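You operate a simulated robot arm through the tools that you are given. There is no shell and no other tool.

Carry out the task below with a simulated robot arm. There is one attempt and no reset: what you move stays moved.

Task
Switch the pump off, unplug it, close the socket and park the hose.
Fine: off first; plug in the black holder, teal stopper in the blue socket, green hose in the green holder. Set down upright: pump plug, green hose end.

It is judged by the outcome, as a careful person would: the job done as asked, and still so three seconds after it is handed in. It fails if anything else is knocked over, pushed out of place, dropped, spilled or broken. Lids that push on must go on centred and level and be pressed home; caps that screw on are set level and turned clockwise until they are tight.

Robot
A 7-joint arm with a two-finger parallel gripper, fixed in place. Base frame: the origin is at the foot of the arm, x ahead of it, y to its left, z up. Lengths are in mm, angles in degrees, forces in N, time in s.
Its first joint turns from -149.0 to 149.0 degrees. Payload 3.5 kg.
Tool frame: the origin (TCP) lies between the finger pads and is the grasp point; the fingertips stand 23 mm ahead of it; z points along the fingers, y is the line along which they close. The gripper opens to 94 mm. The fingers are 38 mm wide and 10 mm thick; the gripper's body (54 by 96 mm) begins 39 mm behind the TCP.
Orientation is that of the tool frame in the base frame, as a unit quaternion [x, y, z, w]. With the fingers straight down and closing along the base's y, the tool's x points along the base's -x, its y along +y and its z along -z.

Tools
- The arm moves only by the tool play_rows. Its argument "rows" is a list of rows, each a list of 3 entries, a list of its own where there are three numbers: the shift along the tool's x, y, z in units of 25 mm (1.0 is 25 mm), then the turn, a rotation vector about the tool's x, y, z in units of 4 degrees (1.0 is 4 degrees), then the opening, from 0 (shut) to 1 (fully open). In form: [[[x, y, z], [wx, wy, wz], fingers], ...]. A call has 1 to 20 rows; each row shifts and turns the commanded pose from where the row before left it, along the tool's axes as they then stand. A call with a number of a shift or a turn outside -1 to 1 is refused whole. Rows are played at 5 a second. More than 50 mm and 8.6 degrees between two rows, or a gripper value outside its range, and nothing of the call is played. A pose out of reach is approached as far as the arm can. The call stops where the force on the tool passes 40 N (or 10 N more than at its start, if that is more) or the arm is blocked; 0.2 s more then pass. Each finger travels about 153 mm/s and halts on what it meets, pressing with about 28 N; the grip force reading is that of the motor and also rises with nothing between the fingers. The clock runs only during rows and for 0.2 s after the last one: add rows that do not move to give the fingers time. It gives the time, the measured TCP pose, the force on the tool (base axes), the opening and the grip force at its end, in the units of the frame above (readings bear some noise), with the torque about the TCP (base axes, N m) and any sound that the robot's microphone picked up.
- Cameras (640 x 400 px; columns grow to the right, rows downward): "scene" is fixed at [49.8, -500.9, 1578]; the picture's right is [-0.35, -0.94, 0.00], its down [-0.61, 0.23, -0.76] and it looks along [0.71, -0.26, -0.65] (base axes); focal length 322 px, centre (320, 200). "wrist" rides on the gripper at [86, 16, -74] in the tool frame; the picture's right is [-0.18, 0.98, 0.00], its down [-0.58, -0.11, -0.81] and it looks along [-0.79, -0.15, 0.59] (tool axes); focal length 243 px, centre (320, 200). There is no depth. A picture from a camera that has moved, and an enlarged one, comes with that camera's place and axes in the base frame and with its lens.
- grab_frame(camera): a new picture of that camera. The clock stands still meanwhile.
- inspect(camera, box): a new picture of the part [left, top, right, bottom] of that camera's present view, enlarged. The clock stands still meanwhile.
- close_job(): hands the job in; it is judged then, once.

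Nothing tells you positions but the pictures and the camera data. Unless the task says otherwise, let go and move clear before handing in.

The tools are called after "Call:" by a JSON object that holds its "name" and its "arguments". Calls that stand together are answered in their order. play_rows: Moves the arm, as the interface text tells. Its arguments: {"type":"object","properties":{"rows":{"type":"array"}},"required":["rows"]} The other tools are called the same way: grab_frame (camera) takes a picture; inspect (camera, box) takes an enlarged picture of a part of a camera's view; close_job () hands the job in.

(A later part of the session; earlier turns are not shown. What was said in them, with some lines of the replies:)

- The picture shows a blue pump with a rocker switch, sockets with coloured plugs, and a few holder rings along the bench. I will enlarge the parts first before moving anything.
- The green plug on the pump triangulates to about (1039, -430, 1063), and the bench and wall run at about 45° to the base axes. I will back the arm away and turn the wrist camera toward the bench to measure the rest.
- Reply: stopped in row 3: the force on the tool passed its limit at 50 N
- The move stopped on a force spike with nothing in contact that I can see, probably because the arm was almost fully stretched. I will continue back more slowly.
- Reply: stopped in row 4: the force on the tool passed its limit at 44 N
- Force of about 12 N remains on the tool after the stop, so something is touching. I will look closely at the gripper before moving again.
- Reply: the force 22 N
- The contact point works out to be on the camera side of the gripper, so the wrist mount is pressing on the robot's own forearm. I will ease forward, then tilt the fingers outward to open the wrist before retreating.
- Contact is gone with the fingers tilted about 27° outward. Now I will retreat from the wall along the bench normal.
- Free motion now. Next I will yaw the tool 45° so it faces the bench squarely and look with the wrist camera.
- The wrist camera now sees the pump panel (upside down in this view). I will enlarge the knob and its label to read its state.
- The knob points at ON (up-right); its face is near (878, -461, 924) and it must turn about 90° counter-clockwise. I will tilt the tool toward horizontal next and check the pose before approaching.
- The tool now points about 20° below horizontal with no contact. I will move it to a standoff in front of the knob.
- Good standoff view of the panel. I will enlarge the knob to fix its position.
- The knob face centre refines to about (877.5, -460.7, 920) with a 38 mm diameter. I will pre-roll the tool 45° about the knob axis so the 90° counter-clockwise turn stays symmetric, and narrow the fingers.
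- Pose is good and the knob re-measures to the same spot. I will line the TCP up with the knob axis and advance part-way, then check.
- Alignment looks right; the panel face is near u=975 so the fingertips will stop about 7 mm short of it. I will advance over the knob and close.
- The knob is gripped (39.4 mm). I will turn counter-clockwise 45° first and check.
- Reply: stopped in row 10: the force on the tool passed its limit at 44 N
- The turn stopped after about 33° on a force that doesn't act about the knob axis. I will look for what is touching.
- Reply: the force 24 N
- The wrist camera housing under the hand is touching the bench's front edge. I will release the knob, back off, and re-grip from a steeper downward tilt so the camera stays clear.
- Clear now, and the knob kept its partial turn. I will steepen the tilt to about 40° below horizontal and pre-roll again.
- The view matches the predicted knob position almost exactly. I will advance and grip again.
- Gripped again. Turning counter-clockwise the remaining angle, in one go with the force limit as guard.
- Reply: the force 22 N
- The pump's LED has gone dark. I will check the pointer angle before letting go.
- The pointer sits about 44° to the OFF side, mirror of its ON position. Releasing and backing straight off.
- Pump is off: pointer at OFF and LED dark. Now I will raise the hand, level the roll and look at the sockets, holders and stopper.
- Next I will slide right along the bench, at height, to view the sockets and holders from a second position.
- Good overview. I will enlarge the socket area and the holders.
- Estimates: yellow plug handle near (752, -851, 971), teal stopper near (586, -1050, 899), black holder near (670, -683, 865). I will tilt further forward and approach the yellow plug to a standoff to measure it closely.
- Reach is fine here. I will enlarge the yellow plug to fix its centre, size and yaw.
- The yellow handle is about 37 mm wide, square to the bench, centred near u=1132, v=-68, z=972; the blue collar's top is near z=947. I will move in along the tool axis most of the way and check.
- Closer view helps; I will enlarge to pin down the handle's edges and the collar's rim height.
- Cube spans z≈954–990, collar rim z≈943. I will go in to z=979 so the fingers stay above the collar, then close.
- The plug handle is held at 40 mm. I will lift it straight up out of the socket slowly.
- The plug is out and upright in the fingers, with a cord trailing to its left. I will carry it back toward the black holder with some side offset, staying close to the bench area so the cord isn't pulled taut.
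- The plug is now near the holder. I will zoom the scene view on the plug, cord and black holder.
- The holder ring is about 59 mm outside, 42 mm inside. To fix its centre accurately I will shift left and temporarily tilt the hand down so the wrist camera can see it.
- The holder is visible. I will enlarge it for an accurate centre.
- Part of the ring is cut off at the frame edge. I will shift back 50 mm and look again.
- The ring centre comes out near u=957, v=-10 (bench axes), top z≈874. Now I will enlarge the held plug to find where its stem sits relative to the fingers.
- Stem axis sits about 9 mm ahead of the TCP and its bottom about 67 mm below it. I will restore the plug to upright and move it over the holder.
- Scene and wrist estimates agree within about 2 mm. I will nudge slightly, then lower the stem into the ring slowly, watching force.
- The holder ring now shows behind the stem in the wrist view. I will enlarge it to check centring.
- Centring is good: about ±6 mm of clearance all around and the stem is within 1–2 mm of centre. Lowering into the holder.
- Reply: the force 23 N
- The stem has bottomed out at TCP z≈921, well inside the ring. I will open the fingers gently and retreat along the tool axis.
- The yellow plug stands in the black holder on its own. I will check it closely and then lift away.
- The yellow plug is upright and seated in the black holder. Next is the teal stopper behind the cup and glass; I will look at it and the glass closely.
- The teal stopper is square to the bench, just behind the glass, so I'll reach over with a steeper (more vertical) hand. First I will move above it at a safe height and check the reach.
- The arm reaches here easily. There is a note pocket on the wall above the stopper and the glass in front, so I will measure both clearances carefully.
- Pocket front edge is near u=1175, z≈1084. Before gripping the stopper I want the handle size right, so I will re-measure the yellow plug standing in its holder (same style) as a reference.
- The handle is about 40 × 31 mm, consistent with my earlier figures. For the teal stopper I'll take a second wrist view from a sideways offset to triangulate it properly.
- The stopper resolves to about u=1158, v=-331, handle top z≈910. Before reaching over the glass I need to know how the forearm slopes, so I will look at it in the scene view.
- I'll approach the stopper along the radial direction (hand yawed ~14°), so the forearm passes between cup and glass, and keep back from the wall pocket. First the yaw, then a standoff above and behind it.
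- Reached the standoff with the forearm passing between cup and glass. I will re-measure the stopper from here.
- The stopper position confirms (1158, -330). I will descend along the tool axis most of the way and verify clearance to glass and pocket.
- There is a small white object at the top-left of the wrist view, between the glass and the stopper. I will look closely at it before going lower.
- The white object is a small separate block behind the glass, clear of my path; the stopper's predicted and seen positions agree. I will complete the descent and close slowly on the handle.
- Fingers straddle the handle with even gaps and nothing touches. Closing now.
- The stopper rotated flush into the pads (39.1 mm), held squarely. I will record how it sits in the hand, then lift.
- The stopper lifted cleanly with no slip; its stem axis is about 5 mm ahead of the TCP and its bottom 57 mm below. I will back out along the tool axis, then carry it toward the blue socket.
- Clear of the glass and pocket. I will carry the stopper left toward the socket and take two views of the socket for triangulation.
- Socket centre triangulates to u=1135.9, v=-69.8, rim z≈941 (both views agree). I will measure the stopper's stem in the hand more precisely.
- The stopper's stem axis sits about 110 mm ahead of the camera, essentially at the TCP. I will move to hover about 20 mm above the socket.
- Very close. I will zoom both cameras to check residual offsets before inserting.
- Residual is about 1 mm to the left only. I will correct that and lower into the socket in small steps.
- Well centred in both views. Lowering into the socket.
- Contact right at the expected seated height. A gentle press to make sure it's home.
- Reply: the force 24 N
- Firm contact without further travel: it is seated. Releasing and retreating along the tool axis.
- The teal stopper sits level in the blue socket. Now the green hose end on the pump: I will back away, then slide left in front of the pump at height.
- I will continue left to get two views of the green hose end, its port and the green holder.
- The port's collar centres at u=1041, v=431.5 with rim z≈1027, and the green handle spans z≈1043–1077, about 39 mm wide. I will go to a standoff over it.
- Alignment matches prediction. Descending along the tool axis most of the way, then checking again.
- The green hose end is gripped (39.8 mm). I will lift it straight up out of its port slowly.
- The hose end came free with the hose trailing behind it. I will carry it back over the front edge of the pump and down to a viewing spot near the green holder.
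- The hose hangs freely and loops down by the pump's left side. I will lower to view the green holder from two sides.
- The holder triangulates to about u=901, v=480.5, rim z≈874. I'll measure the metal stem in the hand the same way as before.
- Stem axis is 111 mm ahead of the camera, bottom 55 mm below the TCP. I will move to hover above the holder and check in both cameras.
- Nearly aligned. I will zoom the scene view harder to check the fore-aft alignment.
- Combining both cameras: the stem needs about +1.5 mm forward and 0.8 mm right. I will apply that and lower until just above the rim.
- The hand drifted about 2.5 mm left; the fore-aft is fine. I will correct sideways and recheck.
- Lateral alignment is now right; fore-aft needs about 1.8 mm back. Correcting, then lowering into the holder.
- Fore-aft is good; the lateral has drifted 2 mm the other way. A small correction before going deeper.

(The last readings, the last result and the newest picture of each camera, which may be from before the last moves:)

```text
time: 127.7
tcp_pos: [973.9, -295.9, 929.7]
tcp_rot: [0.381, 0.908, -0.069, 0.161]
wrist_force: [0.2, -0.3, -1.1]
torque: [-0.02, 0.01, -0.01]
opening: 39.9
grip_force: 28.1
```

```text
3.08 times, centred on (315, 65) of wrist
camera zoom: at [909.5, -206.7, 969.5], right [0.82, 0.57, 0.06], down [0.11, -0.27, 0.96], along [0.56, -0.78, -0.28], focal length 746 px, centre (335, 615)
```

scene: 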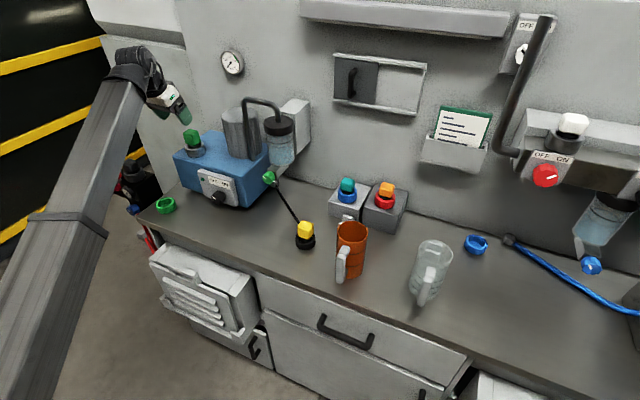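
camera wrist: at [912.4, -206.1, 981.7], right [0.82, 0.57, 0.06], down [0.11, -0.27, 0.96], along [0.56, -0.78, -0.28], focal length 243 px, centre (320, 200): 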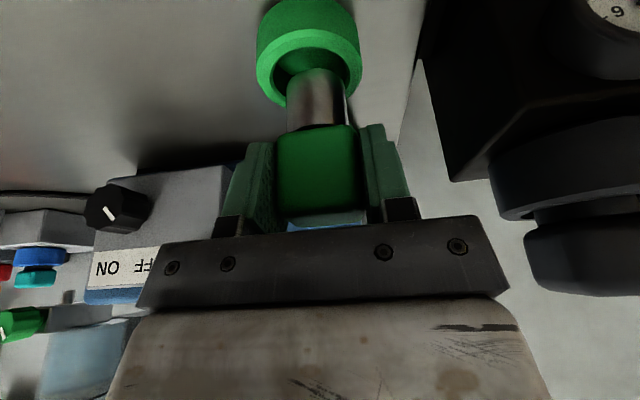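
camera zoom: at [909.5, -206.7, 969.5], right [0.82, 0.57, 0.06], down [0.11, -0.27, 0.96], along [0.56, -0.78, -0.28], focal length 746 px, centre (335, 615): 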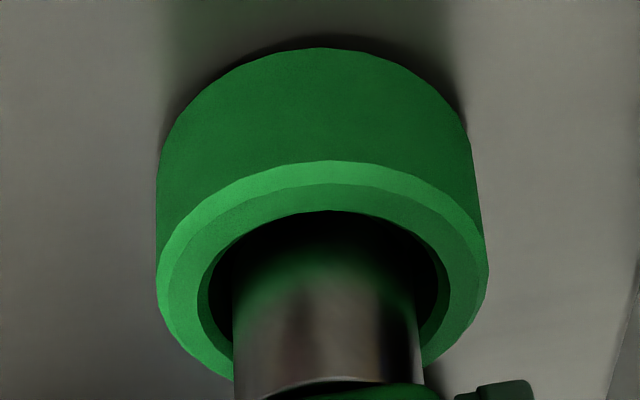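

Centred. Lowering in small steps.

Call:
{"name": "play_rows", "arguments": {"rows": [[[0.041, 0, 0.113], [0, 0, 0], 0.25], [[0.041, 0, 0.113], [0, 0, 0], 0.25], [[0.041, 0, 0.113], [0, 0, 0], 0.25], [[0, 0, 0], [0, 0, 0], 0.25]]}}

Call:
{"name": "inspect", "arguments": {"camera": "wrist", "box": [240, 0, 390, 150]}}

Call:
{"name": "inspect", "arguments": {"camera": "scene", "box": [140, 180, 200, 225]}}

```text
time: 128.7
tcp_pos: [974.9, -295.5, 920.8]
tcp_rot: [0.381, 0.908, -0.068, 0.162]
wrist_force: [-0.1, -0.6, -1.1]
torque: [0.01, 0.0, -0.04]
opening: 39.9
grip_force: 28.0
```

```text
2.67 times, centred on (315, 75) of wrist
camera zoom: at [910.1, -206.7, 960.9], right [0.82, 0.57, 0.06], down [0.11, -0.27, 0.96], along [0.56, -0.78, -0.28], focal length 647 px, centre (333, 533)
```

zoom: 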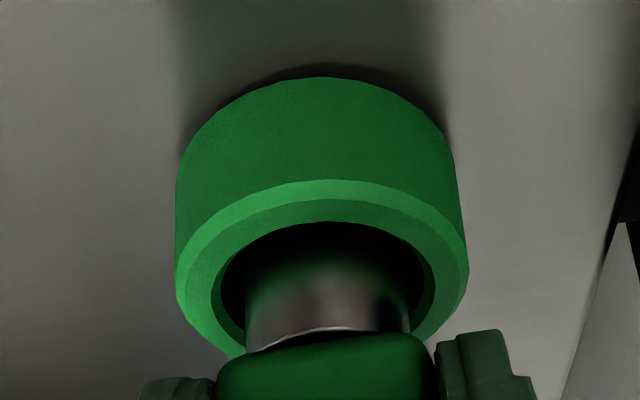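

```text
8.89 times, centred on (170, 202) of scene
camera zoom: at [49.8, -500.9, 1578.0], right [-0.35, -0.94, 0.0], down [-0.61, 0.23, -0.76], along [0.71, -0.26, -0.65], focal length 2864 px, centre (1653, 178)
```

zoom: 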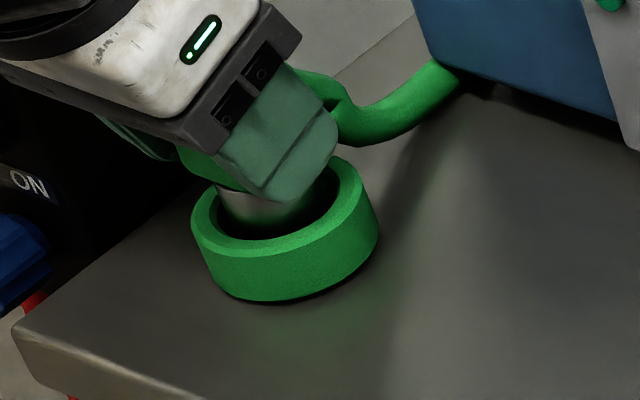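

Call:
{"name": "play_rows", "arguments": {"rows": [[[0.035, 0, 0.094], [0, 0, 0], 0.25], [[0.035, 0, 0.094], [0, 0, 0], 0.25], [[0, 0, 0], [0, 0, 0], 0.25]]}}

```text
time: 129.5
tcp_pos: [974.7, -294.2, 915.9]
tcp_rot: [0.381, 0.908, -0.068, 0.161]
wrist_force: [-0.1, 0.2, -0.8]
torque: [0.04, 0.01, -0.03]
opening: 39.8
grip_force: 27.6
```

Call:
{"name": "play_rows", "arguments": {"rows": [[[0.021, 0, 0.056], [0, 0, 0], 0.25], [[0.021, 0, 0.056], [0, 0, 0], 0.25], [[0, 0, 0], [0, 0, 0], 0.25]]}}

```text
time: 130.3
tcp_pos: [972.6, -295.0, 912.4]
tcp_rot: [0.381, 0.908, -0.07, 0.162]
wrist_force: [-1.2, -1.1, 5.7]
torque: [-0.03, 0.02, 0.02]
opening: 39.7
grip_force: 28.1
```

Contact at the holder floor. One more gentle press to confirm.

Call:
{"name": "play_rows", "arguments": {"rows": [[[0.014, 0, 0.038], [0, 0, 0], 0.25], [[0, 0, 0], [0, 0, 0], 0.25]]}}

Call:
{"name": "inspect", "arguments": {"camera": "scene", "box": [140, 180, 200, 225]}}

Call:
{"name": "inspect", "arguments": {"camera": "wrist", "box": [200, 20, 440, 240]}}

```text
time: 130.9
tcp_pos: [973.6, -295.4, 913.0]
tcp_rot: [0.38, 0.908, -0.067, 0.162]
wrist_force: [0.0, -0.2, 19.3]
torque: [-0.05, -0.07, -0.01]
opening: 39.8
grip_force: 28.3
```

```text
8.89 times, centred on (170, 202) of scene
camera zoom: at [49.8, -500.9, 1578.0], right [-0.35, -0.94, 0.0], down [-0.61, 0.23, -0.76], along [0.71, -0.26, -0.65], focal length 2864 px, centre (1653, 178)
```

zoom: 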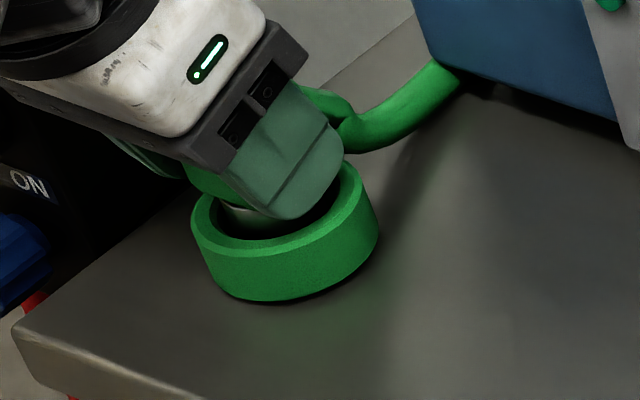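

```text
1.82 times, centred on (320, 130) of wrist
camera zoom: at [909.4, -206.5, 953.1], right [0.82, 0.57, 0.06], down [0.11, -0.27, 0.96], along [0.56, -0.78, -0.28], focal length 441 px, centre (320, 327)
```

zoom: 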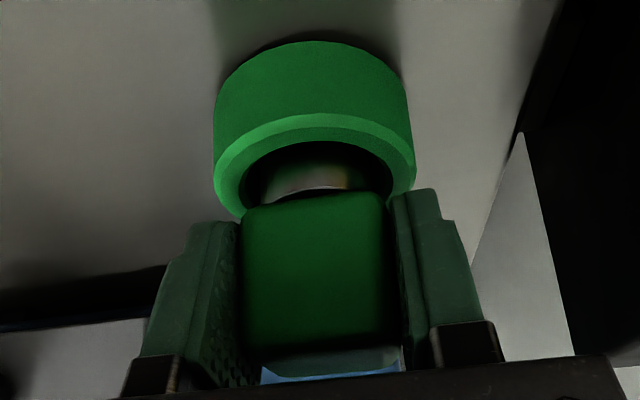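

It's seated at the holder floor. Releasing gently with a small opening, then retreating along the tool axis.

Call:
{"name": "play_rows", "arguments": {"rows": [[[0, 0, 0], [0, 0, 0], 0.46], [[0, 0, 0], [0, 0, 0], 0.52], [[0, 0, 0], [0, 0, 0], 0.55], [[0, 0, -0.2], [0, 0, 0], 0.55], [[0, 0, -0.4], [0, 0, 0], 0.55], [[0, 0, -0.6], [0, 0, 0], 0.55], [[0, 0, -0.8], [0, 0, 0], 0.55], [[0, 0, -0.8], [0, 0, 0], 0.55], [[0, 0, -0.8], [0, 0, 0], 0.55], [[0, 0, 0], [0, 0, 0], 0.55]]}}

Call:
{"name": "grab_frame", "arguments": {"camera": "wrist"}}

Call:
{"name": "inspect", "arguments": {"camera": "scene", "box": [100, 130, 260, 250]}}

```text
time: 133.1
tcp_pos: [952.7, -272.3, 996.7]
tcp_rot: [0.381, 0.908, -0.068, 0.161]
wrist_force: [0.1, 0.5, -0.6]
torque: [-0.01, -0.02, -0.04]
opening: 51.6
grip_force: 0.1
```

```text
taken
camera wrist: at [888.3, -183.6, 1036.7], right [0.82, 0.57, 0.06], down [0.11, -0.27, 0.96], along [0.56, -0.78, -0.28], focal length 243 px, centre (320, 200)
```

wrist: 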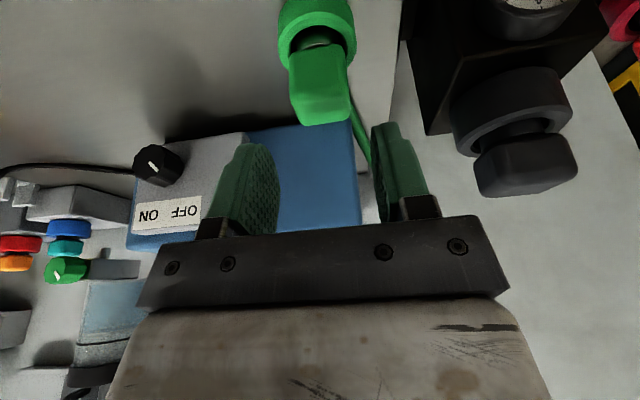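

```text
3.33 times, centred on (180, 190) of scene
camera zoom: at [49.8, -500.9, 1578.0], right [-0.35, -0.94, 0.0], down [-0.61, 0.23, -0.76], along [0.71, -0.26, -0.65], focal length 1074 px, centre (787, 233)
```

zoom: 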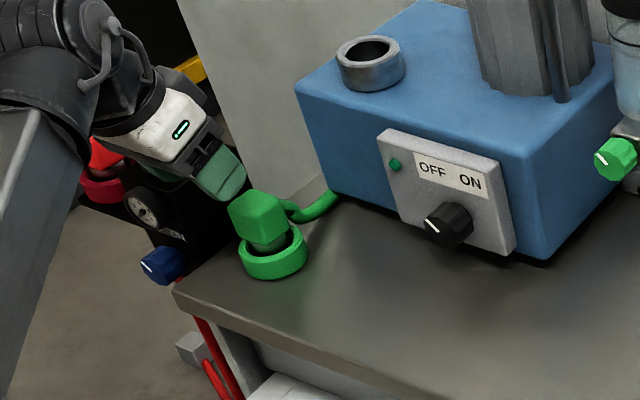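

The hose end stands in the green holder. I will check that it is upright and then move the arm clear.

Call:
{"name": "inspect", "arguments": {"camera": "wrist", "box": [250, 0, 400, 130]}}

Call:
{"name": "inspect", "arguments": {"camera": "scene", "box": [140, 170, 200, 220]}}

```text
3.08 times, centred on (325, 65) of wrist
camera zoom: at [888.3, -183.6, 1036.7], right [0.82, 0.57, 0.06], down [0.11, -0.27, 0.96], along [0.56, -0.78, -0.28], focal length 746 px, centre (305, 615)
```

zoom: 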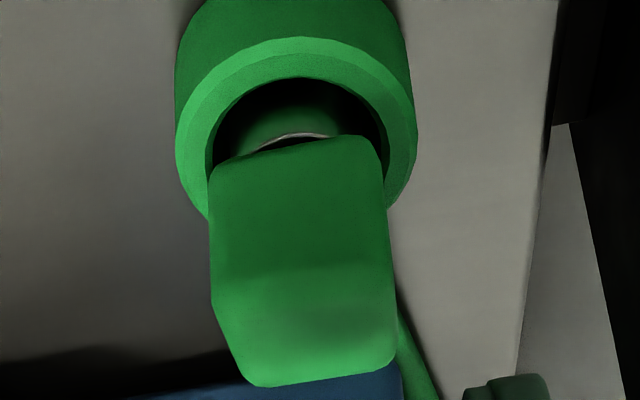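

```text
8.00 times, centred on (170, 195) of scene
camera zoom: at [49.8, -500.9, 1578.0], right [-0.35, -0.94, 0.0], down [-0.61, 0.23, -0.76], along [0.71, -0.26, -0.65], focal length 2577 px, centre (1520, 240)
```

zoom: 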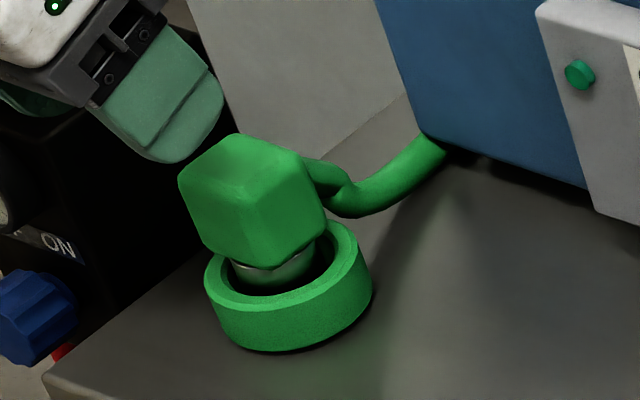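

Everything looks upright. I will move the arm well clear and take a last look at the whole scene.

Call:
{"name": "play_rows", "arguments": {"rows": [[[0, 0, -0.6], [0, 0, 0], 0.55], [[0, 0, -0.8], [0, 0, 0], 0.55], [[0, 0, -0.8], [0, 0, 0], 0.55], [[0, 0, -0.8], [0, 0, 0], 0.55], [[0, 0, -0.8], [0, 0, 0], 0.55], [[0, -0.3, -0.8], [0, 0, 0], 0.55], [[0.2, -0.5, -0.6], [0, 0, 0], 0.55], [[0.2, -0.5, -0.4], [0, 0, 0], 0.55], [[0, 0, 0], [0, 0, 0], 0.55], [[0, 0, 0], [0, 0, 0], 0.55], [[0, 0, 0], [0, 0, 0], 0.55], [[0, 0, 0], [0, 0, 0], 0.55], [[0, 0, 0], [0, 0, 0], 0.55], [[0, 0, 0], [0, 0, 0], 0.55], [[0, 0, 0], [0, 0, 0], 0.55]]}}

Call:
{"name": "grab_frame", "arguments": {"camera": "scene"}}

Call:
{"name": "inspect", "arguments": {"camera": "scene", "box": [120, 100, 290, 230]}}

Call:
{"name": "inspect", "arguments": {"camera": "scene", "box": [280, 160, 500, 310]}}

Call:
{"name": "grab_frame", "arguments": {"camera": "wrist"}}

```text
time: 136.3
tcp_pos: [889.1, -252.5, 1124.7]
tcp_rot: [0.381, 0.908, -0.069, 0.161]
wrist_force: [-0.1, -0.2, -0.1]
torque: [0.02, 0.0, -0.02]
opening: 51.5
grip_force: 0.0
```

```text
taken
```

scene: 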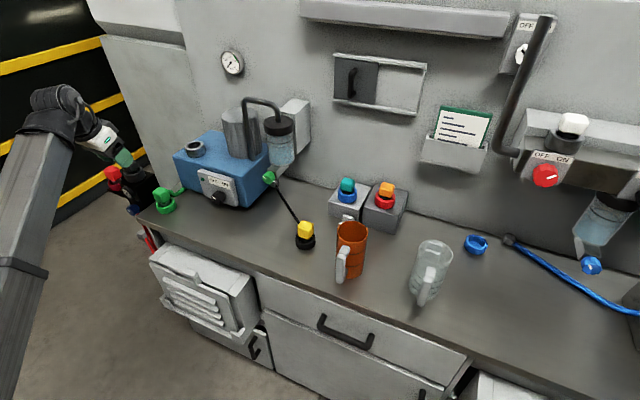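

```text
3.08 times, centred on (205, 165) of scene
camera zoom: at [49.8, -500.9, 1578.0], right [-0.35, -0.94, 0.0], down [-0.61, 0.23, -0.76], along [0.71, -0.26, -0.65], focal length 991 px, centre (674, 308)
```

zoom: 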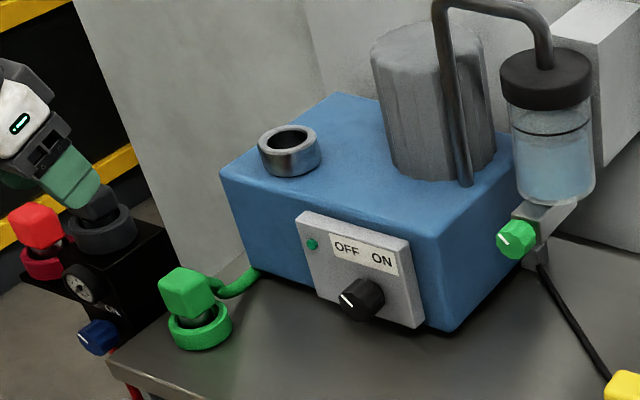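

```text
2.67 times, centred on (390, 235) of scene
camera zoom: at [49.8, -500.9, 1578.0], right [-0.35, -0.94, 0.0], down [-0.61, 0.23, -0.76], along [0.71, -0.26, -0.65], focal length 859 px, centre (133, 107)
```

zoom: 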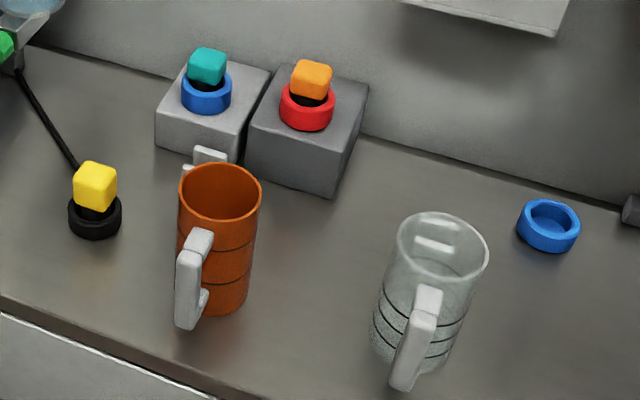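

```text
taken
camera wrist: at [824.2, -164.2, 1164.6], right [0.82, 0.57, 0.06], down [0.11, -0.27, 0.96], along [0.56, -0.78, -0.28], focal length 243 px, centre (320, 200)
```

wrist: 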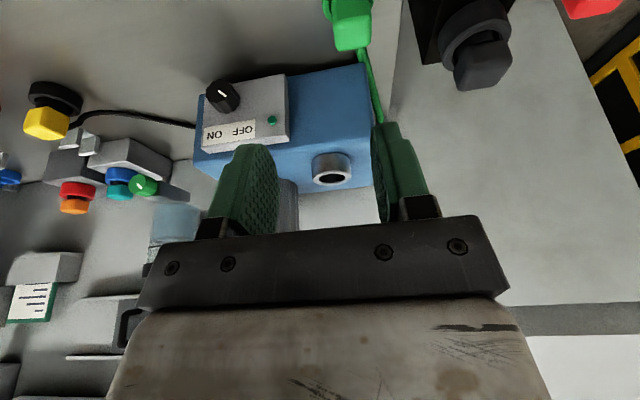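

Pump off, teal stopper in the blue socket, plug and hose parked, cup and glass untouched. One last close check of the yellow plug, the teal stopper and the green hose end.

Call:
{"name": "inspect", "arguments": {"camera": "scene", "box": [285, 212, 325, 252]}}

Call:
{"name": "inspect", "arguments": {"camera": "scene", "box": [325, 165, 375, 210]}}

Call:
{"name": "inspect", "arguments": {"camera": "scene", "box": [140, 175, 195, 220]}}

Call:
{"name": "inspect", "arguments": {"camera": "wrist", "box": [0, 60, 260, 230]}}

```text
10.00 times, centred on (305, 232) of scene
camera zoom: at [49.8, -500.9, 1578.0], right [-0.35, -0.94, 0.0], down [-0.61, 0.23, -0.76], along [0.71, -0.26, -0.65], focal length 3222 px, centre (470, -120)
```

zoom: 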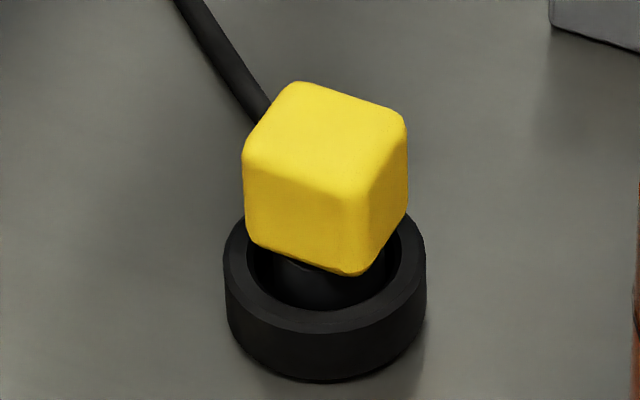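

```text
8.89 times, centred on (350, 188) of scene
camera zoom: at [49.8, -500.9, 1578.0], right [-0.35, -0.94, 0.0], down [-0.61, 0.23, -0.76], along [0.71, -0.26, -0.65], focal length 2864 px, centre (53, 311)
```

zoom: 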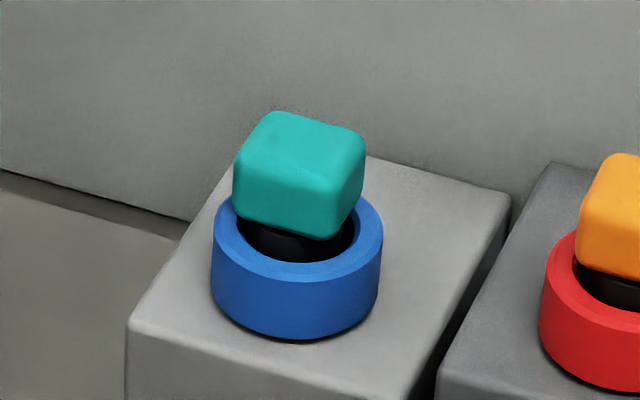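

```text
8.89 times, centred on (168, 198) of scene
camera zoom: at [49.8, -500.9, 1578.0], right [-0.35, -0.94, 0.0], down [-0.61, 0.23, -0.76], along [0.71, -0.26, -0.65], focal length 2864 px, centre (1676, 222)
```

zoom: 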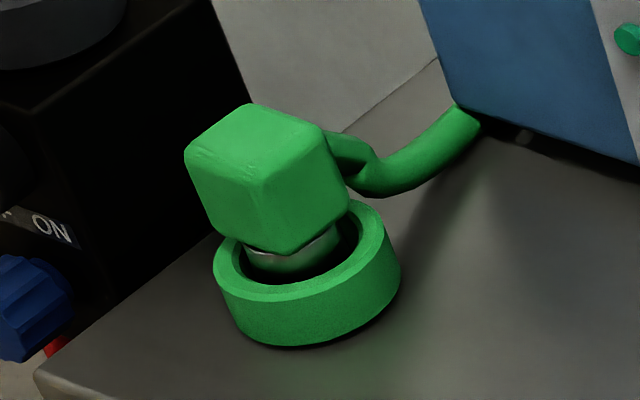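

```text
2.35 times, centred on (130, 145) of wrist
camera zoom: at [824.2, -164.2, 1164.6], right [0.82, 0.57, 0.06], down [0.11, -0.27, 0.96], along [0.56, -0.78, -0.28], focal length 571 px, centre (767, 329)
```

zoom: 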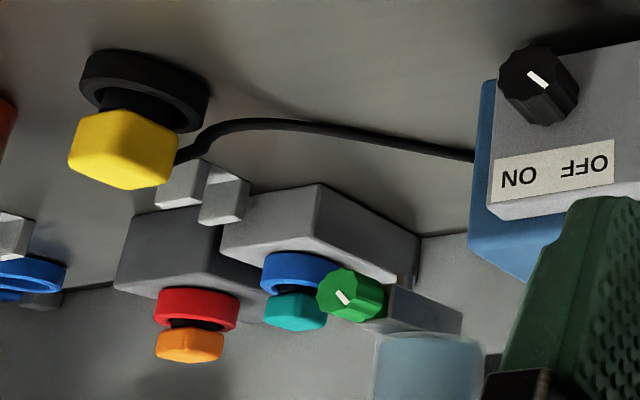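

The pump is off. The yellow plug and green hose end stand upright in their holders, and the teal stopper is seated level in the blue socket. The arm is clear and nothing else looks disturbed, so I am handing the job in.

Call:
{"name": "close_job", "arguments": {}}

```text
The job is handed in.
```

The job is done and handed in, in the order you asked. Close-up pictures taken just before handing in show everything in place:

- **Pump:** switched off first. The knob points to OFF and the light is out.
- **Pump plug:** the yellow plug is out of the blue socket and standing upright in the black holder.
- **Socket:** the teal stopper is in the blue socket, level and pressed down until it would go no further.
- **Hose:** the green hose end is out of the pump and standing upright in the green holder.

The gripper is empty and well clear of the bench. The cup, the glass and the other plugs look undisturbed.

Early on, the hand pressed against the robot's own forearm. Later, while turning the knob, the wrist camera touched the front edge of the bench. The arm stopped each time, I backed off and re-approached, and I saw nothing moved or damaged.
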